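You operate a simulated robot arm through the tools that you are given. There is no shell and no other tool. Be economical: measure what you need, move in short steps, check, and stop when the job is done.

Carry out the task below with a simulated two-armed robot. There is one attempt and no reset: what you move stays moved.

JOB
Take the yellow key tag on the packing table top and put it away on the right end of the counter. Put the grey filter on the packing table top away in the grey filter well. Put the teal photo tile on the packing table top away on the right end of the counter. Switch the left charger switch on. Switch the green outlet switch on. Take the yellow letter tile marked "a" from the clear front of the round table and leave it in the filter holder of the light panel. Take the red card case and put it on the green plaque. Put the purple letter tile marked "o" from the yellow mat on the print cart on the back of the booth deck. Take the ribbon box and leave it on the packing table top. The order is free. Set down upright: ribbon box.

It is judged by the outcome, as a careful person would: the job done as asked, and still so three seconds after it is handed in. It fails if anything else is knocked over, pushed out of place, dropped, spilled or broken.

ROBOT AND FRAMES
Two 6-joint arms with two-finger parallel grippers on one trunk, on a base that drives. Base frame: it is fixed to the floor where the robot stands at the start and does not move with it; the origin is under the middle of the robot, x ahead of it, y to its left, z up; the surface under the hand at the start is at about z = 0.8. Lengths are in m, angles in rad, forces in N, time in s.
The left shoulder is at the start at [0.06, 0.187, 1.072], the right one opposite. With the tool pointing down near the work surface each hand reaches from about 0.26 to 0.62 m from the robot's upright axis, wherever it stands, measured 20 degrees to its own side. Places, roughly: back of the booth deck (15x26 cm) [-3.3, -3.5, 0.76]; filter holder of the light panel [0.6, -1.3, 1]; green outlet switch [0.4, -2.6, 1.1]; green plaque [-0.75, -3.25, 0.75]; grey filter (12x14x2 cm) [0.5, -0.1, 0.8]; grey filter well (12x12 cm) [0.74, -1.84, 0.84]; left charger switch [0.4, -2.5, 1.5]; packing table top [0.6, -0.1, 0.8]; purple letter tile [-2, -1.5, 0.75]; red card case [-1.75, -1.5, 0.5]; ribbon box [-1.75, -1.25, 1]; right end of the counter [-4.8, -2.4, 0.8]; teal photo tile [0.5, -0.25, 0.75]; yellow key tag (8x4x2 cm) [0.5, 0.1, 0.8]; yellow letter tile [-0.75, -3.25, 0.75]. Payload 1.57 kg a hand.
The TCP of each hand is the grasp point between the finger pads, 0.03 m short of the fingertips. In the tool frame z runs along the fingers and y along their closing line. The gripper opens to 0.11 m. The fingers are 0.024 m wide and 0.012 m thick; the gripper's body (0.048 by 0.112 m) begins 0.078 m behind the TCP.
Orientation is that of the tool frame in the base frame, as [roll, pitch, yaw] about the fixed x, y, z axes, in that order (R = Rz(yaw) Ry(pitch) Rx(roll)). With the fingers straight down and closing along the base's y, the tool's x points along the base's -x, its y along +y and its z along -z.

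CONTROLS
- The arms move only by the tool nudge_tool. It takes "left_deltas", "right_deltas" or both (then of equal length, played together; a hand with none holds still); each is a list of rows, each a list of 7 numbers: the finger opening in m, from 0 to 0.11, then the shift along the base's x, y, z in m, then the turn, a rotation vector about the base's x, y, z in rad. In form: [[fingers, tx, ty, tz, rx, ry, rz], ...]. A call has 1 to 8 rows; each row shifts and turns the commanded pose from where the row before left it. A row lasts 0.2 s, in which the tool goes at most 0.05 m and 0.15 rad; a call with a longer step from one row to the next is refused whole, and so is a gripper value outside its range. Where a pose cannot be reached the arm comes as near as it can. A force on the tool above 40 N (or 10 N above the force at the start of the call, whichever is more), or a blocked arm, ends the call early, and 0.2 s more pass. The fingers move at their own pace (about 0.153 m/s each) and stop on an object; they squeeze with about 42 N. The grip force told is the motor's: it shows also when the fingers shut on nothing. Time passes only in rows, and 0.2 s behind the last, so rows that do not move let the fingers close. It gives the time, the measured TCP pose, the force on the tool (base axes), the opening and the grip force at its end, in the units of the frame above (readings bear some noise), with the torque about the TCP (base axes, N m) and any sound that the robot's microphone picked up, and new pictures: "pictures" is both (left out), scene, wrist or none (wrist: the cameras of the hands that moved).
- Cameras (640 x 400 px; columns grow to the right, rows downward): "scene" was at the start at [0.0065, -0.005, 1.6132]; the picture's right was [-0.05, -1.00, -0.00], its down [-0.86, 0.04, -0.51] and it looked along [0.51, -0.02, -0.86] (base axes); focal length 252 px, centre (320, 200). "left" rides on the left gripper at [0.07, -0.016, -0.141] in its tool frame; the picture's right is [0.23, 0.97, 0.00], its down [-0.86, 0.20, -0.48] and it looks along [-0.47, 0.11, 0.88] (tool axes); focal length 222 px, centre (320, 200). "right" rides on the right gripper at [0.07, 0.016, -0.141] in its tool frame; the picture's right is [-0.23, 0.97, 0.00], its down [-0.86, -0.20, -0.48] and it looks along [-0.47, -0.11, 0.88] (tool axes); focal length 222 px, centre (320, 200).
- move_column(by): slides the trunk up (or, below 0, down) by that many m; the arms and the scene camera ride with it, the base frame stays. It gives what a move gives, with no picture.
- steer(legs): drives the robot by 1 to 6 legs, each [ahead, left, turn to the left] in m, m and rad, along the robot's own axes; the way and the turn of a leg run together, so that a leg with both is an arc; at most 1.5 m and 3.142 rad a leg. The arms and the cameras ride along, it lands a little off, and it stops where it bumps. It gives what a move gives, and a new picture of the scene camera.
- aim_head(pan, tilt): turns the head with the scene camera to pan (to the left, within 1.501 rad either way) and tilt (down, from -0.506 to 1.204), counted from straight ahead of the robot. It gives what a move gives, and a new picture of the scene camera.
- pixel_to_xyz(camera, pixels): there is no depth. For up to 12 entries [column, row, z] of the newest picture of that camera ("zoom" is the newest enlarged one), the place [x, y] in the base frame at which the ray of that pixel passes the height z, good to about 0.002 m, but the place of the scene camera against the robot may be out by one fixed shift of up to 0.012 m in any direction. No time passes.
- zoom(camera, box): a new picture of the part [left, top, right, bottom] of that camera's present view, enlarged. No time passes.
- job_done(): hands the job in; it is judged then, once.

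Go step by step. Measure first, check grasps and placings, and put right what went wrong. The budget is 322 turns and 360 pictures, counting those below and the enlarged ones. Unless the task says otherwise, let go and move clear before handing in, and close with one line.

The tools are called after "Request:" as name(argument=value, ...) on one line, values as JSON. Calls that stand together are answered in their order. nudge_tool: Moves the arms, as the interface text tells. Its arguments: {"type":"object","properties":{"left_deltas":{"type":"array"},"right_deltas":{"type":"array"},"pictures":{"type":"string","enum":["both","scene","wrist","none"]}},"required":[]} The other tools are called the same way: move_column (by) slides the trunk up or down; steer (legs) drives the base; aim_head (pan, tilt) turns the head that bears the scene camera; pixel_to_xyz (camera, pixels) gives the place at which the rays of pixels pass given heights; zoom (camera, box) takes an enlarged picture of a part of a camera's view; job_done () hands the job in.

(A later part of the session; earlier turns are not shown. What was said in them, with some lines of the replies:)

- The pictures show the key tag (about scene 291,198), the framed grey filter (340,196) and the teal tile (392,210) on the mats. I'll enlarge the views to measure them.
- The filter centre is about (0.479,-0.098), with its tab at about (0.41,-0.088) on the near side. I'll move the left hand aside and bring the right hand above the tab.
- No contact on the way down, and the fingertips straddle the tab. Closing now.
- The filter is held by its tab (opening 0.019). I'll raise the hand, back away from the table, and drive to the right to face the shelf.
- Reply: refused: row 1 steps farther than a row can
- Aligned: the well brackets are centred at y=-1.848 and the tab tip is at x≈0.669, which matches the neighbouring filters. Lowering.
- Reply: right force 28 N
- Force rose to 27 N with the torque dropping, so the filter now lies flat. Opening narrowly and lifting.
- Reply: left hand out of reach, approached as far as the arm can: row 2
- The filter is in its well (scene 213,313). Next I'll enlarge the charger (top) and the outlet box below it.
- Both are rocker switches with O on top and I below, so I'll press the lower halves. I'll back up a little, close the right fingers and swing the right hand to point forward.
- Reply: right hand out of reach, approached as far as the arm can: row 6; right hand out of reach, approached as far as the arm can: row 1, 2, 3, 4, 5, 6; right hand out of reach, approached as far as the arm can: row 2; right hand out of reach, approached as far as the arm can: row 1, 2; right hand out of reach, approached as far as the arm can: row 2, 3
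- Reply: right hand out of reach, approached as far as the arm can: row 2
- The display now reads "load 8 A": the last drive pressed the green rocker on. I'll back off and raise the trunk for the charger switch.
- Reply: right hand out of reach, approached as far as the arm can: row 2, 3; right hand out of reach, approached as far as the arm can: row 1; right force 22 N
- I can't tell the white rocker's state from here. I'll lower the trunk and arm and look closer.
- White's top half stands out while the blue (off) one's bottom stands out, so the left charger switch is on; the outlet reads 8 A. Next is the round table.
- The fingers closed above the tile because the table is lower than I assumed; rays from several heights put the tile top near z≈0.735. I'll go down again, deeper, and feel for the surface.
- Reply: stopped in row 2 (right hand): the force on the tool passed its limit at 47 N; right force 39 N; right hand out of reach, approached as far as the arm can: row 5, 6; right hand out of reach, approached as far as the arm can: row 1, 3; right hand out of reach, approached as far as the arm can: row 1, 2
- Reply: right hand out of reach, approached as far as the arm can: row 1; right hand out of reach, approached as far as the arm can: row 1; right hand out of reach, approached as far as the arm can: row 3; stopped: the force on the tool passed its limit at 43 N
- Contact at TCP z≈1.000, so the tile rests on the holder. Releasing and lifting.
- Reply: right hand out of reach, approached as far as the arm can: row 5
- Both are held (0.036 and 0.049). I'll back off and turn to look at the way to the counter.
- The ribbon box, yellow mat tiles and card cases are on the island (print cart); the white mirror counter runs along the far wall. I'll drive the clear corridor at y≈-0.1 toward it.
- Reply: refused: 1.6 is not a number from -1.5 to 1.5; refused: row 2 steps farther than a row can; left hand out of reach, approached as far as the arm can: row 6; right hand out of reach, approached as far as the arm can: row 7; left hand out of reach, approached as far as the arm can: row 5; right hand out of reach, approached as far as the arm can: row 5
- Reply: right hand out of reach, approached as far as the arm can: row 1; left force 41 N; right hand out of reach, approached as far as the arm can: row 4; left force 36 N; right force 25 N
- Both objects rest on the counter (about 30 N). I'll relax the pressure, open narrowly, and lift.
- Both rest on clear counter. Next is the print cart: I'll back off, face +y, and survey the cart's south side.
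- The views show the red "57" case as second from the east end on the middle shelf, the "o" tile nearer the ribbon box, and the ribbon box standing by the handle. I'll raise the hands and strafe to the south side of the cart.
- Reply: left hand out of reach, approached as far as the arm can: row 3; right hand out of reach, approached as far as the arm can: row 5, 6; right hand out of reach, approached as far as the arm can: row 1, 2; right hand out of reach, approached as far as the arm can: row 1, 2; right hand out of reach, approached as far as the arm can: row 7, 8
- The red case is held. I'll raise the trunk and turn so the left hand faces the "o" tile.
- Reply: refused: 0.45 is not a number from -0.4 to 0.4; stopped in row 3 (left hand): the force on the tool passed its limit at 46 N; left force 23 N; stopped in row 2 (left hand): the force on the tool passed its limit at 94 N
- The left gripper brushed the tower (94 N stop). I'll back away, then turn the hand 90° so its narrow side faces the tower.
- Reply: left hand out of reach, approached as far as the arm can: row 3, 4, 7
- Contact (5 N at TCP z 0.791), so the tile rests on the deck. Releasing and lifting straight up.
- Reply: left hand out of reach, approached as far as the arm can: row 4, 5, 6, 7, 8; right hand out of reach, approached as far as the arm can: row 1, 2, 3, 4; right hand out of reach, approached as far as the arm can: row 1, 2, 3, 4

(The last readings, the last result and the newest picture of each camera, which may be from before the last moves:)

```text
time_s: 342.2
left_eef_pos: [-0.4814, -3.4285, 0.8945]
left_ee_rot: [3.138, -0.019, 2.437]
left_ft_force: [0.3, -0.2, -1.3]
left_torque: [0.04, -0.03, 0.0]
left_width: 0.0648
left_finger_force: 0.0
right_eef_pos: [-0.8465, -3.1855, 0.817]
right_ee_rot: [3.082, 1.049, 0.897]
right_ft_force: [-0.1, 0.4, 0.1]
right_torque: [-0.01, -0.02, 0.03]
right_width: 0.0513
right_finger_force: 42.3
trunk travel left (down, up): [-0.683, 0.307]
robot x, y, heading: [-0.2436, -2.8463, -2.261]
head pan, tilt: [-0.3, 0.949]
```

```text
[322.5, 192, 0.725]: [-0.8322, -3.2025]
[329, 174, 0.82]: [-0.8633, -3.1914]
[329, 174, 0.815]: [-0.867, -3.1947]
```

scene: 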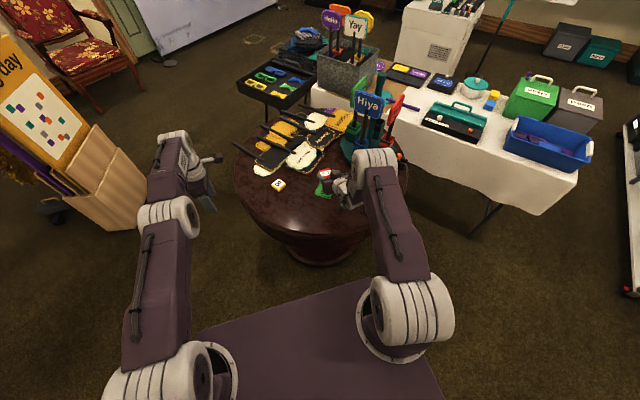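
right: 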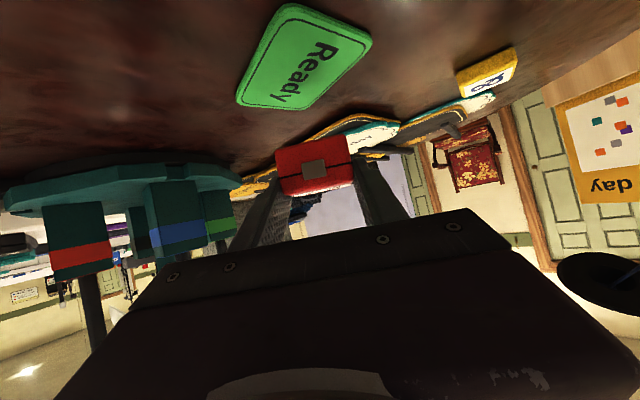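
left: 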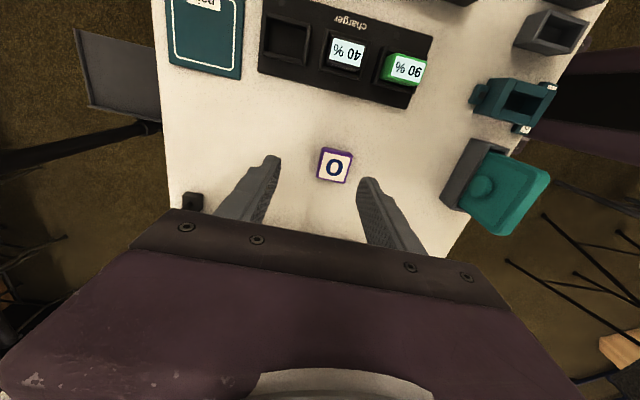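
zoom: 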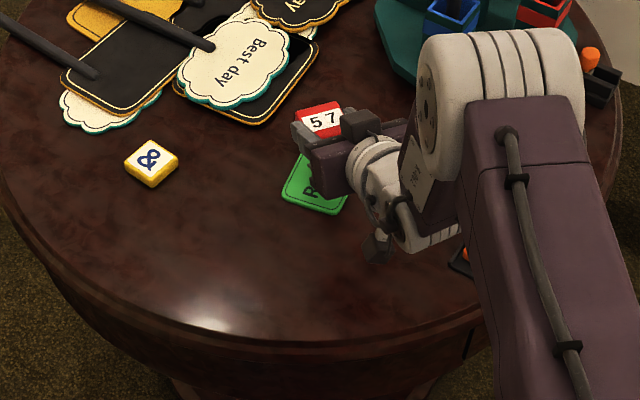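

Request:
steer(legs=[[0, 0.01, 0]])

Request:
move_column(by=-0.048)

Request:
zoom(camera="scene", box=[285, 150, 365, 220])

Request:
zoom(camera="right", box=[0, 0, 639, 399])

```text
time_s: 343.0
left_eef_pos: [-0.4724, -3.4324, 0.8947]
left_ee_rot: [3.14, -0.017, 2.436]
left_ft_force: [0.2, -0.1, 0.9]
left_torque: [-0.03, -0.02, 0.02]
left_width: 0.0652
left_finger_force: 0.0
right_eef_pos: [-0.8373, -3.1893, 0.8177]
right_ee_rot: [3.08, 1.054, 0.895]
right_ft_force: [0.2, 0.0, -1.0]
right_torque: [0.01, -0.02, 0.0]
right_width: 0.051
right_finger_force: 41.7
trunk travel left (down, up): [-0.683, 0.307]
robot x, y, heading: [-0.2344, -2.8512, -2.26]
head pan, tilt: [-0.3, 0.949]
```

scene: 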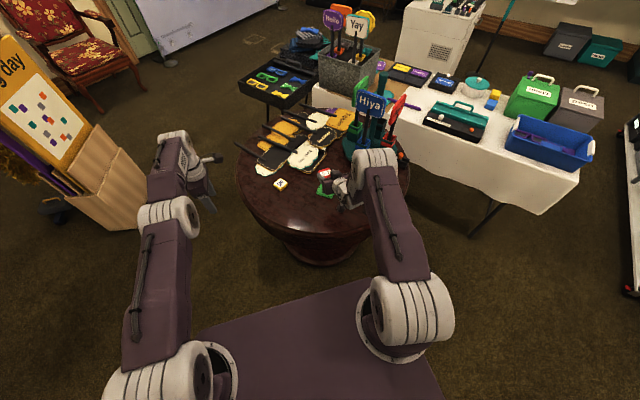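

```text
time_s: 343.9
left_eef_pos: [-0.472, -3.4326, 0.8475]
left_ee_rot: [3.139, -0.02, 2.437]
left_ft_force: [0.8, -0.4, 1.2]
left_torque: [-0.03, -0.01, -0.01]
left_width: 0.0648
left_finger_force: 0.1
right_eef_pos: [-0.8371, -3.1911, 0.7714]
right_ee_rot: [3.084, 1.051, 0.899]
right_ft_force: [-0.3, 0.0, -0.3]
right_torque: [0.02, -0.01, -0.01]
right_width: 0.0512
right_finger_force: 41.8
trunk travel left (down, up): [-0.635, 0.355]
robot x, y, heading: [-0.235, -2.8496, -2.255]
head pan, tilt: [-0.3, 0.949]
```

```text
5.71 times, centred on (325, 185) of scene
```

zoom: 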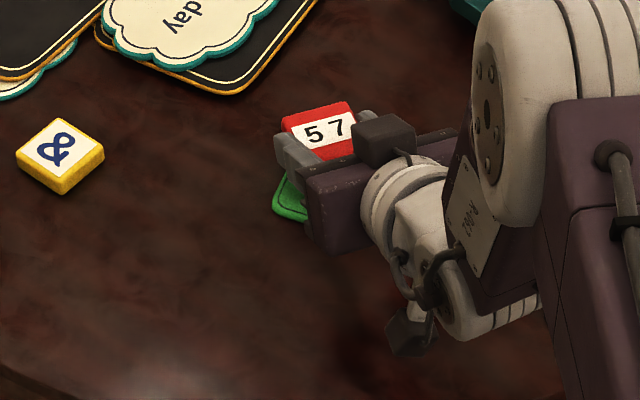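

```text
1.00 times, centred on (320, 200) of right (not enlarged: the box is as wide or as high as the picture)
```

zoom: 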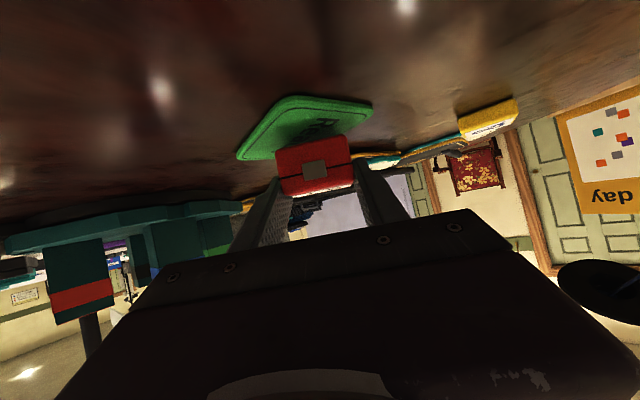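

Request:
pixel_to_xyz(camera="zoom", pixels=[[292, 95, 0.724], [373, 105, 0.724], [237, 157, 0.724], [345, 128, 0.724], [282, 152, 0.743], [345, 136, 0.743]])

```text
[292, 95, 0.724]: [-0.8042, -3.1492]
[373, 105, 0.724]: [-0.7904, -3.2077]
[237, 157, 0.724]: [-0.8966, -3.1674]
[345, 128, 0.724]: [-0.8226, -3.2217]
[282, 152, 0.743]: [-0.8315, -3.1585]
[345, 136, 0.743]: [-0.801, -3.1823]
```

Request:
nudge_tool(right_deltas=[[0.0, 0, 0, -0.006, 0, 0, 0], [0.0, 0, 0, -0.005, 0, 0, 0], [0.0, 0, 0, -0.004, 0, 0, 0], [0.0, 0, 0, -0.004, 0, 0, 0], [0, 0, 0, 0, 0, 0, 0]], pictures="none")

```text
time_s: 345.1
left_eef_pos: [-0.469, -3.4322, 0.8494]
left_ee_rot: [-3.141, -0.02, 2.436]
left_ft_force: [-0.4, -0.7, -0.3]
left_torque: [-0.01, 0.0, 0.03]
left_width: 0.0651
left_finger_force: 0.0
right_eef_pos: [-0.8369, -3.192, 0.7596]
right_ee_rot: [3.088, 1.072, 0.903]
right_ft_force: [-2.9, -0.9, 40.0]
right_torque: [0.35, 0.45, -0.04]
right_width: 0.0511
right_finger_force: 42.2
trunk travel left (down, up): [-0.635, 0.355]
robot x, y, heading: [-0.2344, -2.8524, -2.258]
head pan, tilt: [-0.3, 0.949]
```

Firm contact at TCP z 0.760. I'll relax, open, and withdraw backward along the fingers.

Request:
nudge_tool(right_deltas=[[0.0, 0, 0, 0.004, 0, 0, 0], [0.075, 0, 0, 0, 0, 0, 0], [0.075, 0, 0, 0, 0, 0, 0], [0.075, 0, 0, 0, 0, 0, 0]], pictures="none")

Request:
steer(legs=[[-0.12, 0, 0]])

Request:
zoom(camera="scene", box=[255, 120, 405, 230])

```text
time_s: 346.1
left_eef_pos: [-0.4724, -3.4338, 0.8464]
left_ee_rot: [3.14, -0.021, 2.435]
left_ft_force: [-0.6, -0.2, -0.5]
left_torque: [0.0, -0.02, 0.01]
left_width: 0.0651
left_finger_force: 0.0
right_eef_pos: [-0.8366, -3.19, 0.7546]
right_ee_rot: [3.083, 1.051, 0.897]
right_ft_force: [-0.8, 0.2, -0.9]
right_torque: [-0.01, 0.0, -0.04]
right_width: 0.075
right_finger_force: 0.1
trunk travel left (down, up): [-0.635, 0.355]
robot x, y, heading: [-0.2352, -2.8511, -2.256]
head pan, tilt: [-0.3, 0.949]
```

```text
time_s: 347.3
left_eef_pos: [-0.3964, -3.3416, 0.8471]
left_ee_rot: [3.139, -0.019, 2.437]
left_ft_force: [-0.2, 0.1, 0.6]
left_torque: [-0.01, 0.0, 0.02]
left_width: 0.065
left_finger_force: 0.0
right_eef_pos: [-0.7613, -3.0997, 0.7559]
right_ee_rot: [3.082, 1.053, 0.899]
right_ft_force: [-0.5, -0.7, 0.3]
right_torque: [0.02, 0.03, -0.04]
right_width: 0.0748
right_finger_force: 0.1
trunk travel left (down, up): [-0.635, 0.355]
robot x, y, heading: [-0.1628, -2.7594, -2.26]
head pan, tilt: [-0.3, 0.949]
```

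scene: 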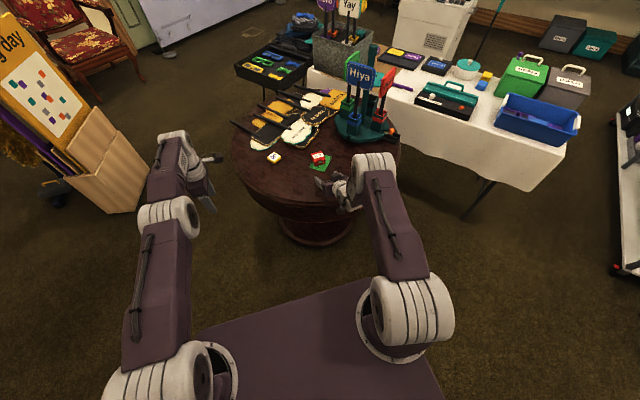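

```text
3.64 times, centred on (330, 175) of scene
```

zoom: 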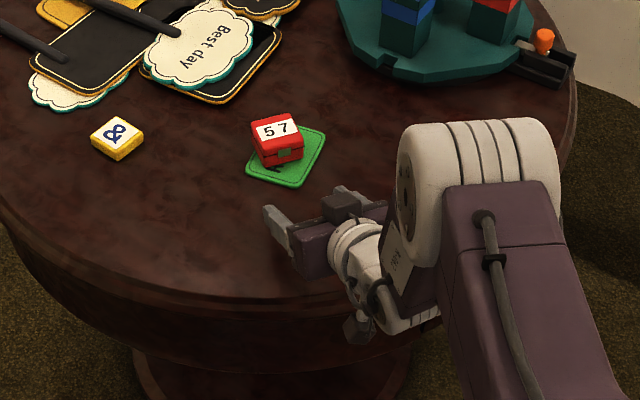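

Request:
zoom(camera="scene", box=[300, 140, 345, 180])

```text
10.00 times, centred on (322, 160) of scene
```

zoom: 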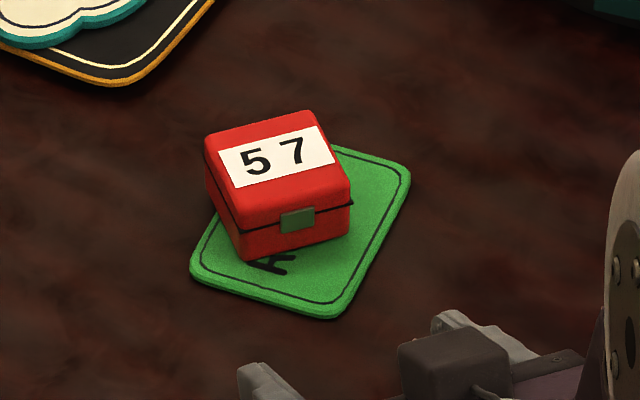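

Request:
pixel_to_xyz(camera="zoom", pixels=[[243, 262, 0.727], [350, 232, 0.727], [205, 205, 0.727], [192, 270, 0.725], [333, 318, 0.725], [410, 170, 0.725], [204, 140, 0.76], [310, 112, 0.76], [350, 185, 0.76], [240, 210, 0.76]])

```text
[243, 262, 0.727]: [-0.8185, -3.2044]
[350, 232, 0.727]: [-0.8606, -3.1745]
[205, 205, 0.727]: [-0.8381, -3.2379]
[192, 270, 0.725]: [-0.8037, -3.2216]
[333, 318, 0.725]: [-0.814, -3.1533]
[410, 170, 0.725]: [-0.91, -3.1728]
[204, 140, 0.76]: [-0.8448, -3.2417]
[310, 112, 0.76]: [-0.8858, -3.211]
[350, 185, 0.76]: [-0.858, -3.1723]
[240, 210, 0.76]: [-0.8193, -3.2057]
```

The red case sits flat on the plaque (centres within about 1 cm). Now I'll straighten the right hand, back away, and go for the ribbon box.

Request:
nudge_tool(right_deltas=[[0.075, 0, 0, 0.04, 0, 0, 0], [0.075, 0, 0, 0.04, 0.105, -0.077, 0], [0.075, 0, 0, 0.04, 0.105, -0.077, 0], [0.075, 0, 0, 0.04, 0.105, -0.077, 0], [0.075, 0, 0, 0.03, 0.105, -0.077, 0], [0.075, 0, 0, 0.03, 0.105, -0.077, 0], [0.075, 0, 0, 0.0, 0.105, -0.077, 0], [0.075, 0, 0, 0.0, 0.105, -0.077, 0]], pictures="none")

Request:
move_column(by=0.2)

Request:
steer(legs=[[-0.35, 0, 0], [0, 0, -0.88], [0, -0.8, 0]])

Request:
aim_head(pan=0, tilt=0.7)

```text
time_s: 349.1
left_eef_pos: [-0.3972, -3.3417, 0.8469]
left_ee_rot: [3.137, -0.021, 2.437]
left_ft_force: [0.6, -0.4, 0.4]
left_torque: [-0.02, -0.02, 0.0]
left_width: 0.0648
left_finger_force: 0.0
right_eef_pos: [-0.7465, -3.1009, 0.9557]
right_ee_rot: [3.074, 0.2, 0.923]
right_ft_force: [0.3, 0.7, 0.0]
right_torque: [0.02, -0.02, -0.01]
right_width: 0.0751
right_finger_force: 0.0
right hand out of reach, approached as far as the arm can: row 4, 5, 8
trunk travel left (down, up): [-0.635, 0.355]
robot x, y, heading: [-0.16, -2.7611, -2.261]
head pan, tilt: [-0.3, 0.949]
```

```text
time_s: 351.3
left_eef_pos: [-0.3967, -3.3413, 1.0468]
left_ee_rot: [3.141, -0.019, 2.437]
left_ft_force: [1.2, 0.4, 0.5]
left_torque: [0.03, -0.03, 0.0]
left_width: 0.0652
left_finger_force: 0.0
right_eef_pos: [-0.7458, -3.101, 1.1552]
right_ee_rot: [3.073, 0.2, 0.926]
right_ft_force: [0.4, -0.7, 0.1]
right_torque: [-0.02, -0.04, 0.0]
right_width: 0.0751
right_finger_force: 0.1
trunk travel left (down, up): [-0.835, 0.155]
robot x, y, heading: [-0.159, -2.7579, -2.257]
head pan, tilt: [-0.3, 0.949]
```

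```text
time_s: 359.7
left_eef_pos: [-0.5348, -1.8741, 1.0467]
left_ee_rot: [3.138, -0.02, 1.555]
left_ft_force: [-0.1, -0.2, 0.8]
left_torque: [0.0, -0.02, -0.01]
left_width: 0.0651
left_finger_force: 0.0
right_eef_pos: [-0.5709, -1.4524, 1.1557]
right_ee_rot: [3.073, 0.203, 0.042]
right_ft_force: [-0.3, 0.3, -0.6]
right_torque: [-0.02, -0.02, 0.01]
right_width: 0.075
right_finger_force: 0.0
trunk travel left (down, up): [-0.835, 0.155]
robot x, y, heading: [0.0645, -1.6919, -3.138]
head pan, tilt: [-0.3, 0.949]
```

scene: 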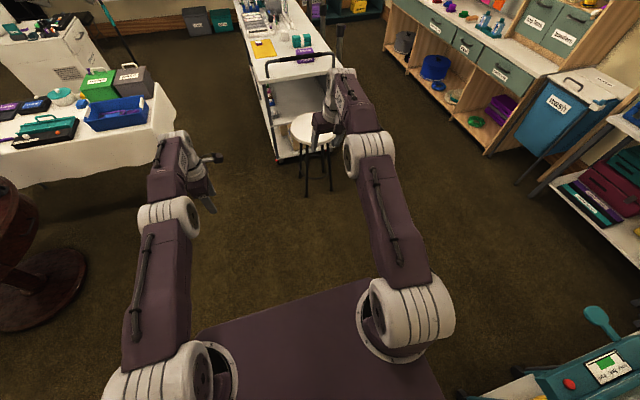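

```text
time_s: 360.5
left_eef_pos: [-0.5354, -1.8742, 1.0473]
left_ee_rot: [3.14, -0.019, 1.555]
left_ft_force: [-0.1, -0.5, 0.2]
left_torque: [-0.01, 0.03, 0.03]
left_width: 0.0649
left_finger_force: 0.0
right_eef_pos: [-0.5702, -1.4511, 1.1556]
right_ee_rot: [3.072, 0.204, 0.045]
right_ft_force: [-0.4, -0.1, 1.3]
right_torque: [0.02, 0.03, -0.01]
right_width: 0.075
right_finger_force: 0.1
trunk travel left (down, up): [-0.835, 0.155]
robot x, y, heading: [0.0645, -1.6892, -3.14]
head pan, tilt: [0.0, 0.7]
```

scene: 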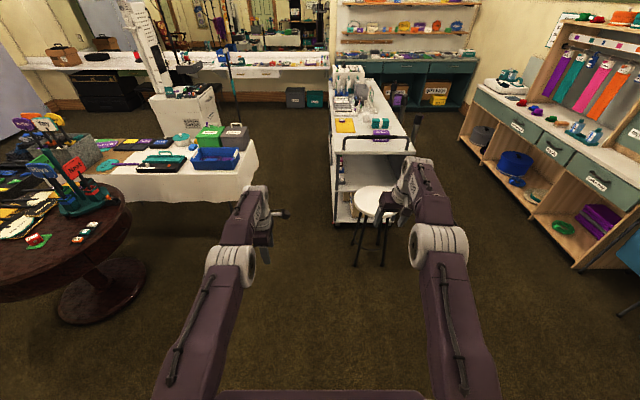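

Request:
pixel_to_xyz(camera="scene", pixels=[[372, 200, 0.65], [353, 205, 0.65], [395, 215, 0.65], [357, 263, 0.0], [381, 265, 0.0], [335, 222, 0.1], [380, 136, 0.9], [338, 148, 0.95], [402, 140, 0.95], [420, 125, 0.9]])

Request:
zoom(camera="scene", box=[310, 90, 450, 280])

```text
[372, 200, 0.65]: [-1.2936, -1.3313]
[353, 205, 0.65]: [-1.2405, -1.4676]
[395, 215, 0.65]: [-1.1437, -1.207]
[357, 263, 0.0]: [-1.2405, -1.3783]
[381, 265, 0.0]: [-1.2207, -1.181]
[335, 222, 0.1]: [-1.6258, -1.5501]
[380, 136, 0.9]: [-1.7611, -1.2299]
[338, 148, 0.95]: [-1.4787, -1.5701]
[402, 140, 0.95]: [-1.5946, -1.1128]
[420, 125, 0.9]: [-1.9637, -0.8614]
```

```text
2.11 times, centred on (380, 185) of scene
```

zoom: 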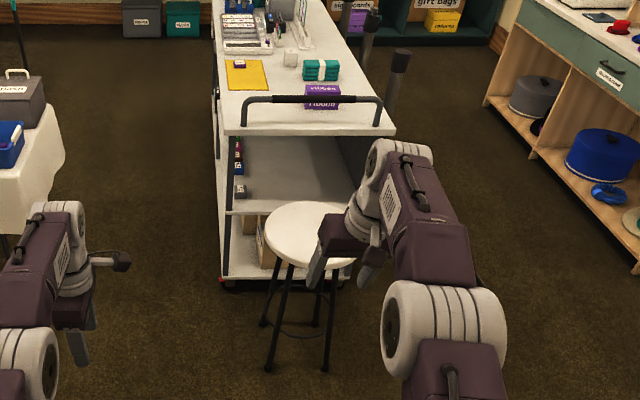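

Request:
nudge_tool(right_deltas=[[0.1, 0.0, 0, 0.0, 0.07, -0.1, 0], [0.1, 0, 0, 0.0, 0, -0.1, 0], [0.1, 0, 0, 0, 0, 0, 0]], pictures="none")

Request:
steer(legs=[[0.35, 0, 0], [0, -1.05, 0], [0.6, 0, 0], [0, 0, 1.57]])

Request:
aim_head(pan=-0.5, tilt=0.8)

```text
time_s: 361.3
left_eef_pos: [-0.5338, -1.8733, 1.0464]
left_ee_rot: [3.138, -0.019, 1.555]
left_ft_force: [-0.9, -0.6, 0.0]
left_torque: [-0.04, 0.03, -0.03]
left_width: 0.0648
left_finger_force: 0.0
right_eef_pos: [-0.5485, -1.4535, 1.1516]
right_ee_rot: [3.102, 0.101, 0.048]
right_ft_force: [0.8, 0.0, -0.9]
right_torque: [-0.01, 0.03, -0.02]
right_width: 0.1001
right_finger_force: 0.1
right hand out of reach, approached as far as the arm can: row 1, 2
trunk travel left (down, up): [-0.835, 0.155]
robot x, y, heading: [0.0672, -1.6872, -3.137]
head pan, tilt: [0.0, 0.7]
```

```text
time_s: 375.4
left_eef_pos: [-0.6981, -1.2406, 1.0471]
left_ee_rot: [3.139, -0.018, 3.11]
left_ft_force: [-0.4, 0.1, -0.3]
left_torque: [0.04, 0.02, 0.01]
left_width: 0.065
left_finger_force: 0.0
right_eef_pos: [-1.1196, -1.2458, 1.1521]
right_ee_rot: [3.101, 0.101, 1.603]
right_ft_force: [-0.4, 0.1, -0.5]
right_torque: [0.01, 0.0, -0.02]
right_width: 0.1002
right_finger_force: 0.0
trunk travel left (down, up): [-0.835, 0.155]
robot x, y, heading: [-0.8739, -0.6335, -1.587]
head pan, tilt: [0.0, 0.7]
```

scene: 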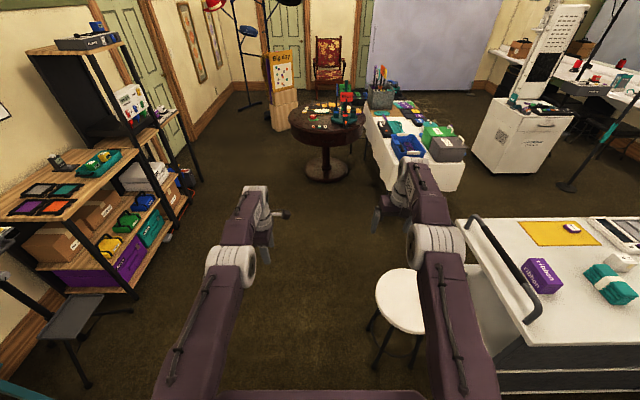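

```text
time_s: 376.3
left_eef_pos: [-0.6987, -1.2394, 1.0483]
left_ee_rot: [3.14, -0.019, 3.108]
left_ft_force: [-0.2, 0.1, -0.3]
left_torque: [0.0, 0.0, -0.01]
left_width: 0.0652
left_finger_force: 0.0
right_eef_pos: [-1.1208, -1.2453, 1.151]
right_ee_rot: [3.103, 0.101, 1.602]
right_ft_force: [-0.7, -0.3, -0.1]
right_torque: [0.03, -0.01, -0.01]
right_width: 0.1
right_finger_force: 0.0
trunk travel left (down, up): [-0.835, 0.155]
robot x, y, heading: [-0.8737, -0.6347, -1.588]
head pan, tilt: [-0.499, 0.799]
```

scene: 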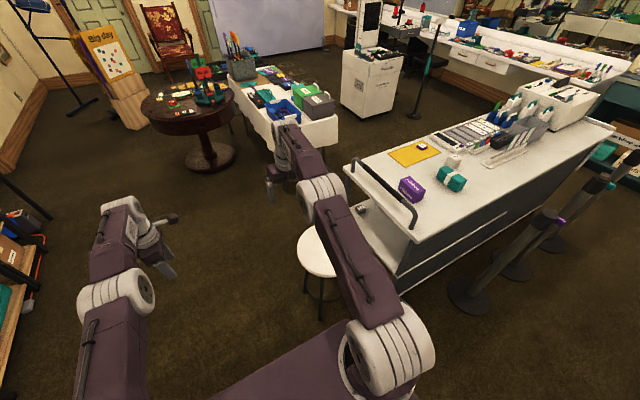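

Request:
pixel_to_xyz(camera="scene", pixels=[[470, 296, 0.0], [440, 300, 0.0], [411, 185, 0.92], [411, 205, 0.85], [392, 288, 0.1], [435, 250, 0.85], [318, 245, 0.65], [415, 220, 0.95]])

Request:
zoom(camera="scene", box=[330, 130, 490, 250])

```text
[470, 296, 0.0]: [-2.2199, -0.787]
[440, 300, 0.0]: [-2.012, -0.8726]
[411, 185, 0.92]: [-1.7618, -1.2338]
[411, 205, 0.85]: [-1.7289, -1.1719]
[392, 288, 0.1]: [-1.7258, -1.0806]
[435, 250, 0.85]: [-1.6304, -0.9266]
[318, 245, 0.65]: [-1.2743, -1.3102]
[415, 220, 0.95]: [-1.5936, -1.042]
```

```text
3.33 times, centred on (410, 190) of scene
```

zoom: 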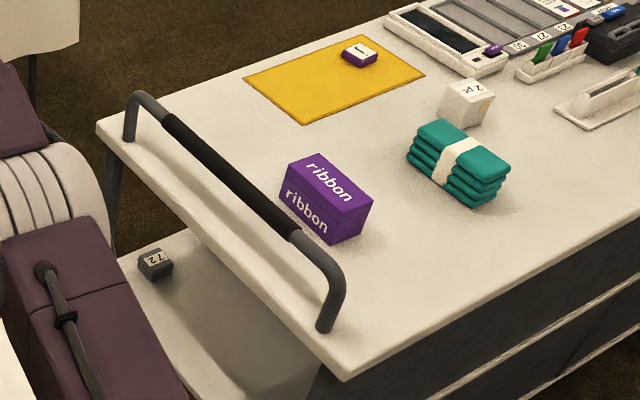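

Request:
steer(legs=[[0, -0.68, 0.017], [0.07, 0, 0]])

Request:
nudge_tool(right_deltas=[[0.1, 0.0, 0, 0, 0, 0, 0]], pictures="wrist")

```text
time_s: 380.7
left_eef_pos: [-1.3709, -1.2967, 1.0508]
left_ee_rot: [-3.139, -0.02, 3.125]
left_ft_force: [0.0, 0.9, 0.3]
left_torque: [-0.04, -0.01, 0.01]
left_width: 0.065
left_finger_force: 0.1
right_eef_pos: [-1.7913, -1.3069, 1.1552]
right_ee_rot: [3.103, 0.106, 1.617]
right_ft_force: [0.1, -0.4, 0.2]
right_torque: [-0.01, -0.02, -0.02]
right_width: 0.1
right_finger_force: 0.0
trunk travel left (down, up): [-0.835, 0.155]
robot x, y, heading: [-1.5559, -0.6998, -1.574]
head pan, tilt: [-0.499, 0.799]
```

scene: 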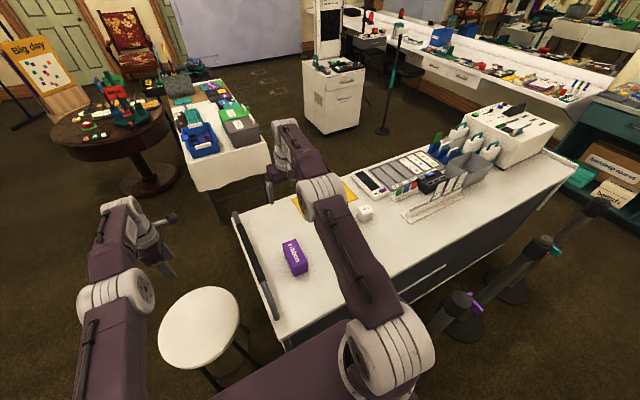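

```text
time_s: 381.1
left_eef_pos: [-1.371, -1.3003, 1.0497]
left_ee_rot: [3.139, -0.019, 3.123]
left_ft_force: [-0.6, 0.2, 0.1]
left_torque: [-0.05, -0.01, -0.01]
left_width: 0.0648
left_finger_force: 0.1
right_eef_pos: [-1.7912, -1.3136, 1.1531]
right_ee_rot: [3.105, 0.103, 1.619]
right_ft_force: [0.9, -0.3, 0.7]
right_torque: [0.01, 0.02, 0.0]
right_width: 0.0999
right_finger_force: 0.1
trunk travel left (down, up): [-0.835, 0.155]
robot x, y, heading: [-1.5548, -0.7009, -1.572]
head pan, tilt: [-0.499, 0.799]
```

right: 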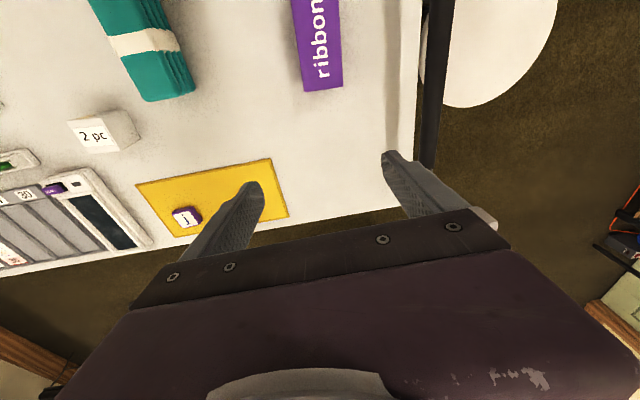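

Request:
nudge_tool(right_deltas=[[0.1, 0.005, 0.03, 0, 0, 0, 0], [0.1, 0.005, 0.03, 0, 0, 0, 0], [0.1, 0.005, 0.02, 0, 0, 0, 0], [0.1, 0.0, 0, 0, 0, 0, 0]], pictures="wrist")

```text
time_s: 382.1
left_eef_pos: [-1.3711, -1.3022, 1.0467]
left_ee_rot: [3.138, -0.02, 3.124]
left_ft_force: [-0.3, 0.4, 0.4]
left_torque: [0.0, 0.03, -0.04]
left_width: 0.065
left_finger_force: 0.0
right_eef_pos: [-1.7763, -1.2348, 1.1523]
right_ee_rot: [3.103, 0.103, 1.618]
right_ft_force: [-0.2, 0.0, -0.3]
right_torque: [0.02, -0.01, 0.01]
right_width: 0.1001
right_finger_force: 0.1
trunk travel left (down, up): [-0.835, 0.155]
robot x, y, heading: [-1.5542, -0.7033, -1.57]
head pan, tilt: [-0.499, 0.799]
```

right: 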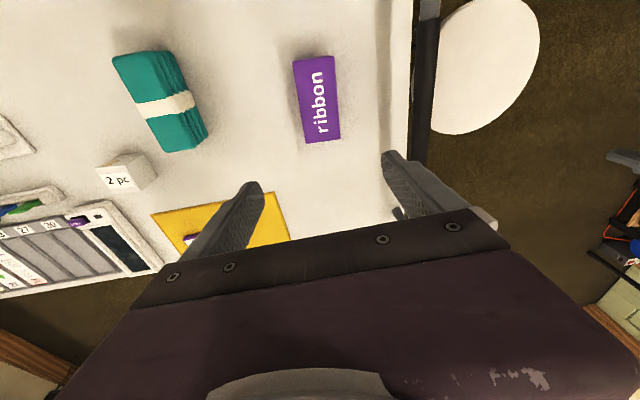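

Request:
nudge_tool(right_deltas=[[0.1, 0.0, 0.02, 0, 0.1, 0.043, 0], [0.1, 0.0, 0.01, 0, 0, 0, 0], [0.1, 0.0, 0, 0, 0, 0, 0]], pictures="wrist")

Request:
zoom(camera="right", box=[250, 50, 410, 200])

```text
time_s: 382.9
left_eef_pos: [-1.3713, -1.3016, 1.0471]
left_ee_rot: [3.139, -0.02, 3.124]
left_ft_force: [0.2, 0.3, 0.4]
left_torque: [0.01, -0.01, 0.01]
left_width: 0.0653
left_finger_force: 0.1
right_eef_pos: [-1.7768, -1.2034, 1.1516]
right_ee_rot: [3.14, -0.001, 1.62]
right_ft_force: [0.1, 0.1, 0.9]
right_torque: [0.0, -0.01, 0.0]
right_width: 0.1002
right_finger_force: 0.1
trunk travel left (down, up): [-0.835, 0.155]
robot x, y, heading: [-1.5544, -0.7019, -1.572]
head pan, tilt: [-0.499, 0.799]
```

right: 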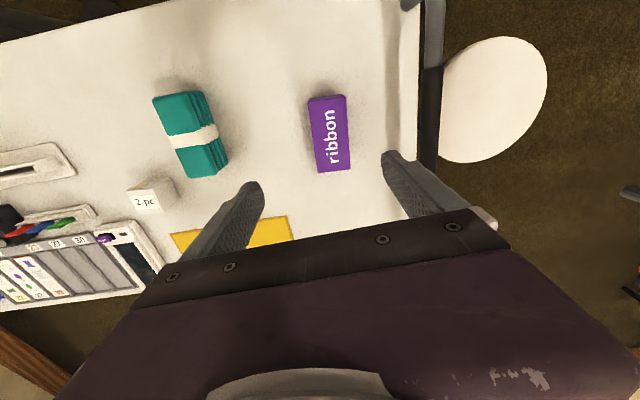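

```text
2.67 times, centred on (330, 125) of right
```

zoom: 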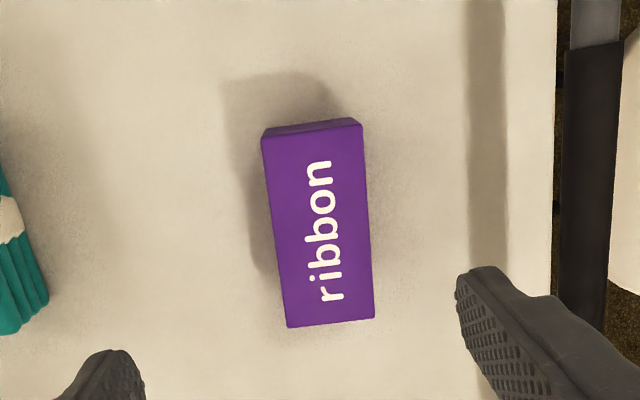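

Request:
pixel_to_xyz(camera="right", pixels=[[308.2, 101.4, 0.92], [345.4, 96.9, 0.92], [350.6, 169.2, 0.92], [318, 172.6, 0.92], [331, 135, 0.88], [331, 135, 0.92], [331, 135, 0.96]])

Request:
zoom(camera="scene", box=[240, 210, 340, 310])

```text
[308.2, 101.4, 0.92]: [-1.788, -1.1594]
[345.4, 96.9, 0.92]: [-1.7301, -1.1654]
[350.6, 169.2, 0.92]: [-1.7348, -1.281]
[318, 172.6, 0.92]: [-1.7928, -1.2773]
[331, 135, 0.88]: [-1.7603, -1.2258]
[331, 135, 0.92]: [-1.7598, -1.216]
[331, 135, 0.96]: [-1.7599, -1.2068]
```

```text
4.00 times, centred on (290, 260) of scene
```

zoom: 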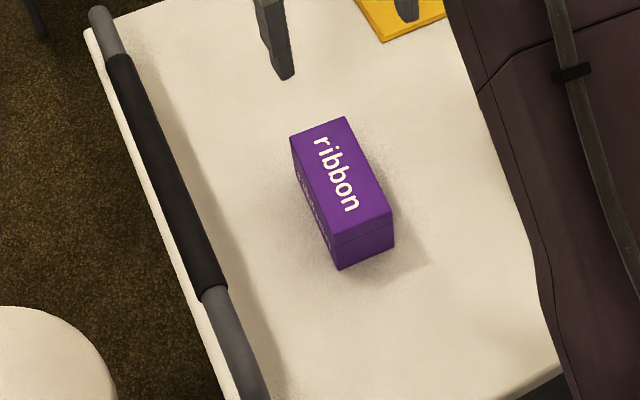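

Request:
pixel_to_xyz(camera="scene", pixels=[[295.2, 253.8, 0.88], [295.2, 253.8, 0.92], [295.2, 253.8, 0.96], [295, 277.5, 0.85], [293, 268, 0.92], [307.5, 264, 0.92]])

```text
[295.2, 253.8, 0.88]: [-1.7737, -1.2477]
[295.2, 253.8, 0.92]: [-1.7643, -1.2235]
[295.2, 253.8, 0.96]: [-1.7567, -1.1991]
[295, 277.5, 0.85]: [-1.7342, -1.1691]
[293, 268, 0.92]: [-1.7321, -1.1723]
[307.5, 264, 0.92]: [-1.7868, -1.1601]
```

Request:
nudge_tool(right_deltas=[[0.1, 0.008, -0.006, -0.03, 0, 0, -0.05], [0.1, 0.007, -0.007, -0.03, 0, 0, -0.04], [0.1, 0, 0, -0.04, 0, 0, 0], [0.1, 0, 0, -0.04, 0, 0, 0], [0.1, 0, 0, -0.03, 0, 0, 0], [0.1, 0, 0, 0, 0, 0, 0]], pictures="wrist")

```text
time_s: 384.3
left_eef_pos: [-1.3708, -1.3021, 1.0474]
left_ee_rot: [3.14, -0.02, 3.124]
left_ft_force: [-0.5, 0.9, 0.8]
left_torque: [-0.01, -0.02, -0.01]
left_width: 0.0651
left_finger_force: 0.1
right_eef_pos: [-1.7624, -1.2169, 0.9815]
right_ee_rot: [3.14, 0.0, 1.531]
right_ft_force: [-0.1, 0.7, 1.1]
right_torque: [-0.01, -0.01, 0.0]
right_width: 0.1
right_finger_force: 0.0
trunk travel left (down, up): [-0.835, 0.155]
robot x, y, heading: [-1.5559, -0.7004, -1.571]
head pan, tilt: [-0.499, 0.799]
```

right: 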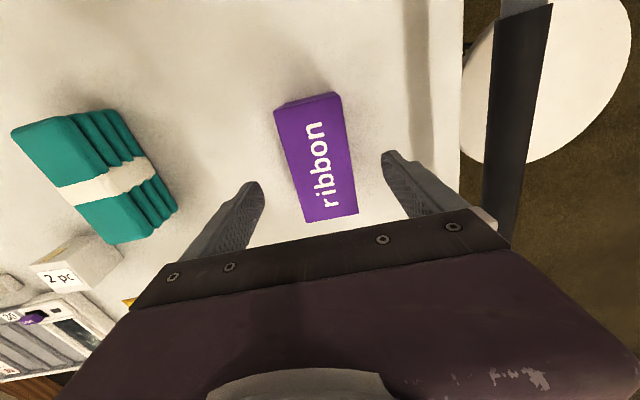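

Request:
pixel_to_xyz(camera="right", pixels=[[487, 190, 0.95], [487, 190, 0.99], [500, 60, 0.95], [275, 111, 0.915], [342, 94, 0.915], [357, 212, 0.915], [306, 221, 0.915]])

```text
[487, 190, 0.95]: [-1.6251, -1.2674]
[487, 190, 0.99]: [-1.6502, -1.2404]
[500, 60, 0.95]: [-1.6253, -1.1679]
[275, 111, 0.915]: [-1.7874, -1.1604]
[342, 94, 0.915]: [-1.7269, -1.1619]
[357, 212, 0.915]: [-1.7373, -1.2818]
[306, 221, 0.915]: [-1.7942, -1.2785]
```

Request:
nudge_tool(right_deltas=[[0.1, 0.0, -0.004, -0.03, 0, 0, -0.03], [0.1, 0, 0, -0.03, 0, 0, 0], [0.1, 0, 0, -0.025, 0, 0, 0], [0.1, 0, 0, -0.008, 0, 0, 0], [0.1, 0, 0, 0, 0, 0, 0], [0.05, 0, 0, 0, 0, 0, 0], [0.0, 0, 0, 0, 0, 0, 0], [0.0, 0, 0, 0, 0, 0, 0]], pictures="wrist")

```text
time_s: 386.1
left_eef_pos: [-1.3703, -1.3014, 1.047]
left_ee_rot: [3.14, -0.02, 3.125]
left_ft_force: [-0.3, 0.3, 0.9]
left_torque: [0.01, 0.01, 0.0]
left_width: 0.0653
left_finger_force: 0.1
right_eef_pos: [-1.7617, -1.2209, 0.8887]
right_ee_rot: [3.139, 0.001, 1.502]
right_ft_force: [0.3, 0.5, -0.4]
right_torque: [0.0, 0.02, 0.04]
right_width: 0.0596
right_finger_force: 41.6
trunk travel left (down, up): [-0.835, 0.155]
robot x, y, heading: [-1.5583, -0.6966, -1.572]
head pan, tilt: [-0.499, 0.799]
```

right: 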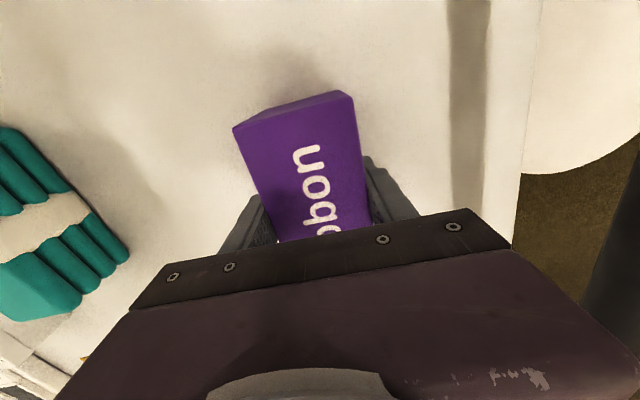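

Request:
nudge_tool(right_deltas=[[0.0, 0, 0, 0.03, 0, 0, 0], [0.0, 0, 0, 0.045, 0, 0, 0], [0.0, 0, 0, 0.045, 0, 0, 0], [0.0, 0, 0, 0.045, 0, 0, 0], [0.0, 0, 0.0, 0.04, 0, 0, 0], [0.0, 0, 0.03, 0.02, 0, 0, 0], [0.0, 0, 0.03, 0.0, 0, 0, 0]], pictures="none")

Request:
steer(legs=[[-0.2, 0, 0], [0, 0, 1.572], [0, 0.4, 0], [1.2, 0, 0]])

Request:
aim_head(pan=0, tilt=0.8)

```text
time_s: 387.7
left_eef_pos: [-1.3705, -1.3002, 1.048]
left_ee_rot: [3.14, -0.019, 3.123]
left_ft_force: [-0.3, 0.3, 0.1]
left_torque: [0.03, 0.01, 0.0]
left_width: 0.0649
left_finger_force: 0.1
right_eef_pos: [-1.7605, -1.1601, 1.1148]
right_ee_rot: [3.14, 0.001, 1.502]
right_ft_force: [0.0, -0.4, -1.0]
right_torque: [-0.03, 0.0, 0.0]
right_width: 0.0596
right_finger_force: 42.1
trunk travel left (down, up): [-0.835, 0.155]
robot x, y, heading: [-1.555, -0.7011, -1.574]
head pan, tilt: [-0.499, 0.799]
```

```text
time_s: 400.9
left_eef_pos: [0.2403, 0.0882, 1.0467]
left_ee_rot: [3.141, -0.021, -1.583]
left_ft_force: [0.4, -0.1, 0.3]
left_torque: [0.01, 0.04, -0.04]
left_width: 0.0648
left_finger_force: 0.1
right_eef_pos: [0.103, -0.3026, 1.114]
right_ee_rot: [3.139, 0.0, 3.079]
right_ft_force: [0.8, 0.7, -1.3]
right_torque: [0.01, 0.03, -0.01]
right_width: 0.0595
right_finger_force: 42.0
trunk travel left (down, up): [-0.835, 0.155]
robot x, y, heading: [-0.3611, -0.0987, 0.01]
head pan, tilt: [-0.499, 0.799]
```

scene: 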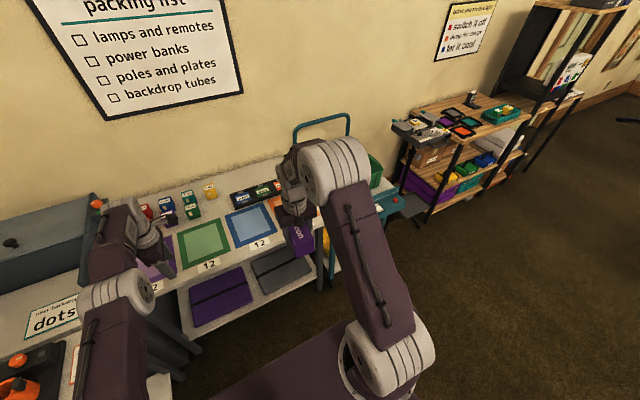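

```text
time_s: 401.8
left_eef_pos: [0.2401, 0.0878, 1.0461]
left_ee_rot: [3.14, -0.021, -1.583]
left_ft_force: [-0.4, 0.6, -0.1]
left_torque: [-0.01, -0.02, 0.01]
left_width: 0.0649
left_finger_force: 0.1
right_eef_pos: [0.1037, -0.3011, 1.115]
right_ee_rot: [3.141, 0.0, 3.077]
right_ft_force: [0.1, -0.1, -1.0]
right_torque: [-0.02, 0.02, 0.02]
right_width: 0.0598
right_finger_force: 42.0
trunk travel left (down, up): [-0.835, 0.155]
robot x, y, heading: [-0.3597, -0.0998, 0.007]
head pan, tilt: [0.0, 0.799]
```

scene: 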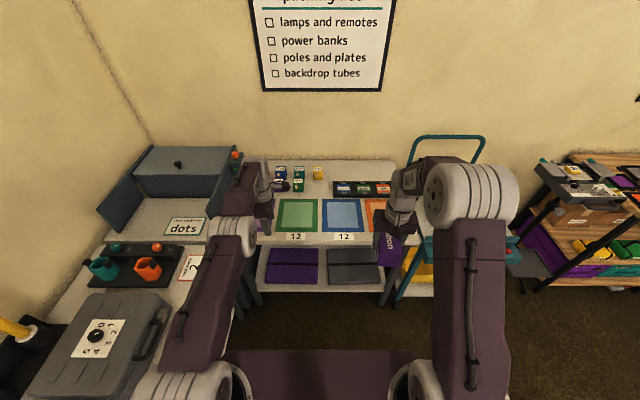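

Request:
steer(legs=[[0.34, 0, 0]])

Request:
nudge_tool(right_deltas=[[0.0, 0.005, 0.03, -0.02, 0, 0, 0.03], [0.0, 0.005, 0.03, -0.03, 0, 0, 0.03], [0.0, 0.005, 0.03, -0.04, 0, 0, 0], [0.0, 0, 0, -0.04, 0, 0, 0], [0.0, 0, 0, -0.04, 0, 0, 0], [0, 0, 0, 0, 0, 0, 0]], pictures="both")

```text
time_s: 404.0
left_eef_pos: [0.5821, 0.0883, 1.0468]
left_ee_rot: [3.139, -0.019, -1.584]
left_ft_force: [0.0, -0.3, 0.2]
left_torque: [-0.01, -0.02, 0.0]
left_width: 0.0652
left_finger_force: 0.2
right_eef_pos: [0.443, -0.302, 1.1147]
right_ee_rot: [3.139, 0.001, 3.073]
right_ft_force: [-0.1, 0.4, -0.9]
right_torque: [0.02, -0.02, 0.01]
right_width: 0.0593
right_finger_force: 41.6
trunk travel left (down, up): [-0.835, 0.155]
robot x, y, heading: [-0.0159, -0.0958, -0.0]
head pan, tilt: [0.0, 0.799]
```

scene: 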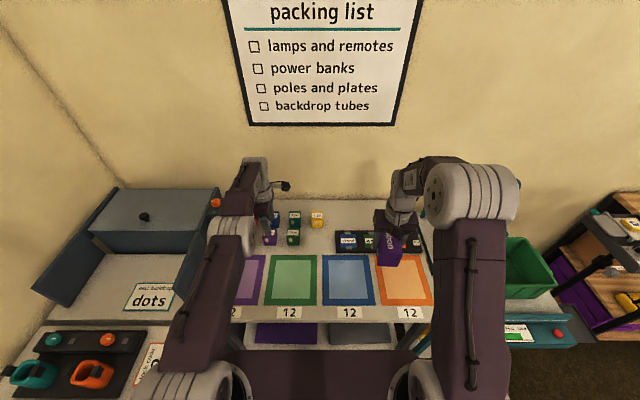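

```text
refused: row 3 steps farther than a row can; nothing moved
```

Request:
nudge_tool(right_deltas=[[0.0, 0.005, 0.03, -0.02, 0, 0, 0.03], [0.0, 0.005, 0.03, -0.03, 0, 0, 0.03], [0.0, 0.0, 0.03, -0.035, 0, 0, 0], [0.0, 0, 0.01, -0.04, 0, 0, 0], [0.0, 0, 0, -0.04, 0, 0, 0], [0.0, 0, 0, -0.04, 0, 0, 0], [0, 0, 0, 0, 0, 0, 0]], pictures="both")

```text
time_s: 405.6
left_eef_pos: [0.5841, 0.0881, 1.048]
left_ee_rot: [3.139, -0.021, -1.585]
left_ft_force: [0.2, 0.2, -0.1]
left_torque: [-0.01, 0.02, 0.0]
left_width: 0.0651
left_finger_force: 0.0
right_eef_pos: [0.4554, -0.2019, 0.9084]
right_ee_rot: [3.141, 0.0, 3.133]
right_ft_force: [-0.1, 0.3, -2.0]
right_torque: [-0.03, 0.0, 0.0]
right_width: 0.0597
right_finger_force: 41.9
trunk travel left (down, up): [-0.835, 0.155]
robot x, y, heading: [-0.0133, -0.0975, 0.001]
head pan, tilt: [0.0, 0.799]
```

scene: 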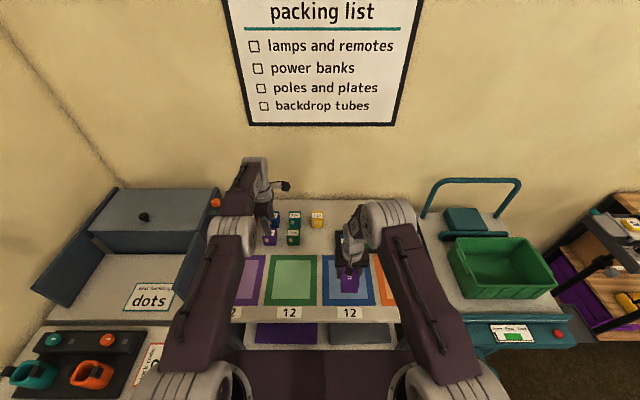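
right: 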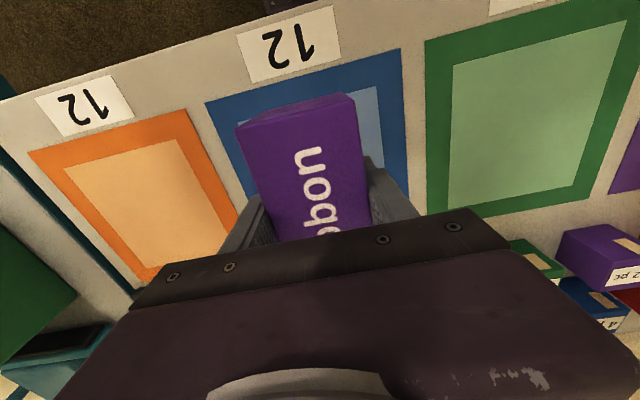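

Request:
nudge_tool(right_deltas=[[0.0, 0, 0, -0.03, 0, 0, 0], [0.0, 0, 0, -0.025, 0, 0, 0], [0.0, 0, 0, -0.006, 0, 0, 0], [0.0, 0, 0, -0.004, 0, 0, 0], [0.0, 0, 0, -0.004, 0, 0, 0], [0, 0, 0, 0, 0, 0, 0]], pictures="none")

```text
time_s: 407.0
left_eef_pos: [0.583, 0.0884, 1.0471]
left_ee_rot: [3.14, -0.019, -1.586]
left_ft_force: [0.9, 0.8, -0.2]
left_torque: [-0.04, 0.0, 0.01]
left_width: 0.0652
left_finger_force: 0.1
right_eef_pos: [0.456, -0.2016, 0.841]
right_ee_rot: [3.139, 0.0, 3.134]
right_ft_force: [-0.5, -0.6, 1.0]
right_torque: [-0.18, -0.14, -0.04]
right_width: 0.0595
right_finger_force: 42.1
trunk travel left (down, up): [-0.835, 0.155]
robot x, y, heading: [-0.0152, -0.1001, 0.004]
head pan, tilt: [0.0, 0.799]
```

Light touch of the surface at z 0.841. A few millimetres more to seat it, then I'll release and lift.

Request:
nudge_tool(right_deltas=[[0.0, 0, 0, -0.002, 0, 0, 0], [0.0, 0, 0, 0, 0, 0, 0], [0.09, 0, 0, 0.001, 0, 0, 0], [0.09, 0, 0, 0, 0, 0, 0], [0.09, 0, 0, 0.03, 0, 0, 0], [0.09, 0, 0, 0.045, 0, 0, 0], [0.09, 0, 0, 0.045, 0, 0, 0], [0.09, -0.02, 0, 0.04, 0, 0, 0]], pictures="wrist")

```text
time_s: 408.8
left_eef_pos: [0.5851, 0.0879, 1.0474]
left_ee_rot: [-3.142, -0.017, -1.584]
left_ft_force: [-0.3, 0.2, -0.2]
left_torque: [-0.01, -0.01, 0.0]
left_width: 0.0649
left_finger_force: 0.0
right_eef_pos: [0.4351, -0.2022, 0.9997]
right_ee_rot: [3.141, 0.002, 3.134]
right_ft_force: [0.1, -0.6, 1.5]
right_torque: [-0.01, -0.05, 0.01]
right_width: 0.0899
right_finger_force: 0.1
trunk travel left (down, up): [-0.835, 0.155]
robot x, y, heading: [-0.015, -0.0993, -0.002]
head pan, tilt: [0.0, 0.799]
```

right: 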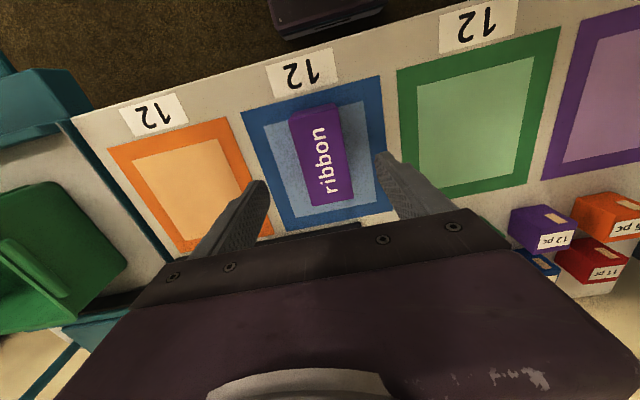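

The box stands upright on the table. I'll back off and take a last look at the shelf, switches and light panel.

Request:
steer(legs=[[-0.35, 0, 0], [0, -0.8, 0]])

Request:
aim_head(pan=-0.75, tilt=0.45)

Request:
zoom(camera="scene", box=[220, 120, 440, 300])

```text
time_s: 415.0
left_eef_pos: [0.2386, -0.7109, 1.0472]
left_ee_rot: [3.141, -0.021, -1.58]
left_ft_force: [0.7, 0.6, 0.6]
left_torque: [0.0, 0.03, 0.0]
left_width: 0.0648
left_finger_force: 0.0
right_eef_pos: [0.0915, -1.0039, 0.9984]
right_ee_rot: [3.141, 0.0, 3.14]
right_ft_force: [0.4, -0.1, -1.0]
right_torque: [-0.02, 0.0, -0.01]
right_width: 0.0902
right_finger_force: 0.1
trunk travel left (down, up): [-0.835, 0.155]
robot x, y, heading: [-0.362, -0.8994, 0.004]
head pan, tilt: [0.0, 0.799]
```

scene: 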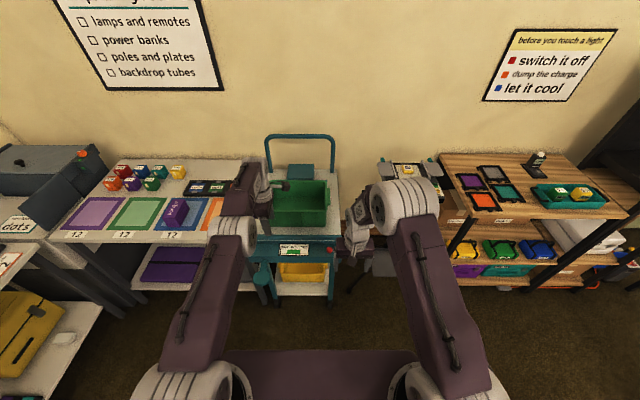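

```text
time_s: 416.1
left_eef_pos: [0.2372, -0.7119, 1.0472]
left_ee_rot: [3.139, -0.02, -1.579]
left_ft_force: [-0.5, 0.2, 0.8]
left_torque: [-0.02, 0.02, 0.0]
left_width: 0.0652
left_finger_force: 0.1
right_eef_pos: [0.092, -1.0027, 0.9992]
right_ee_rot: [3.141, 0.001, 3.141]
right_ft_force: [0.7, -0.6, -0.3]
right_torque: [-0.02, -0.02, -0.02]
right_width: 0.0901
right_finger_force: 0.1
trunk travel left (down, up): [-0.835, 0.155]
robot x, y, heading: [-0.3592, -0.9029, 0.007]
head pan, tilt: [-0.75, 0.45]
```

scene: 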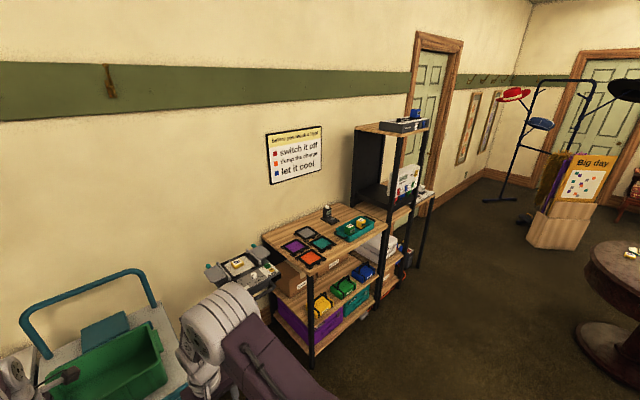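

```text
2.22 times, centred on (330, 210) of scene
```

zoom: 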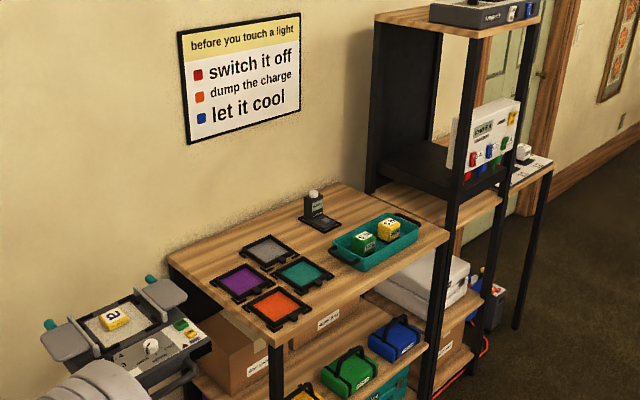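

Everything checks out: the filter is in its well, the "a" tile is in the holder, the outlet still shows its load, and the box is upright on the table. Handing in.

Request:
job_done()

```text
The job is handed in.
```

All nine items are done and handed in: both switches are on, and the seven objects are in their places, with the ribbon box upright on the packing table. On the way, the left gripper bumped the booth tower and stopped at 94 N. The tower stayed upright.
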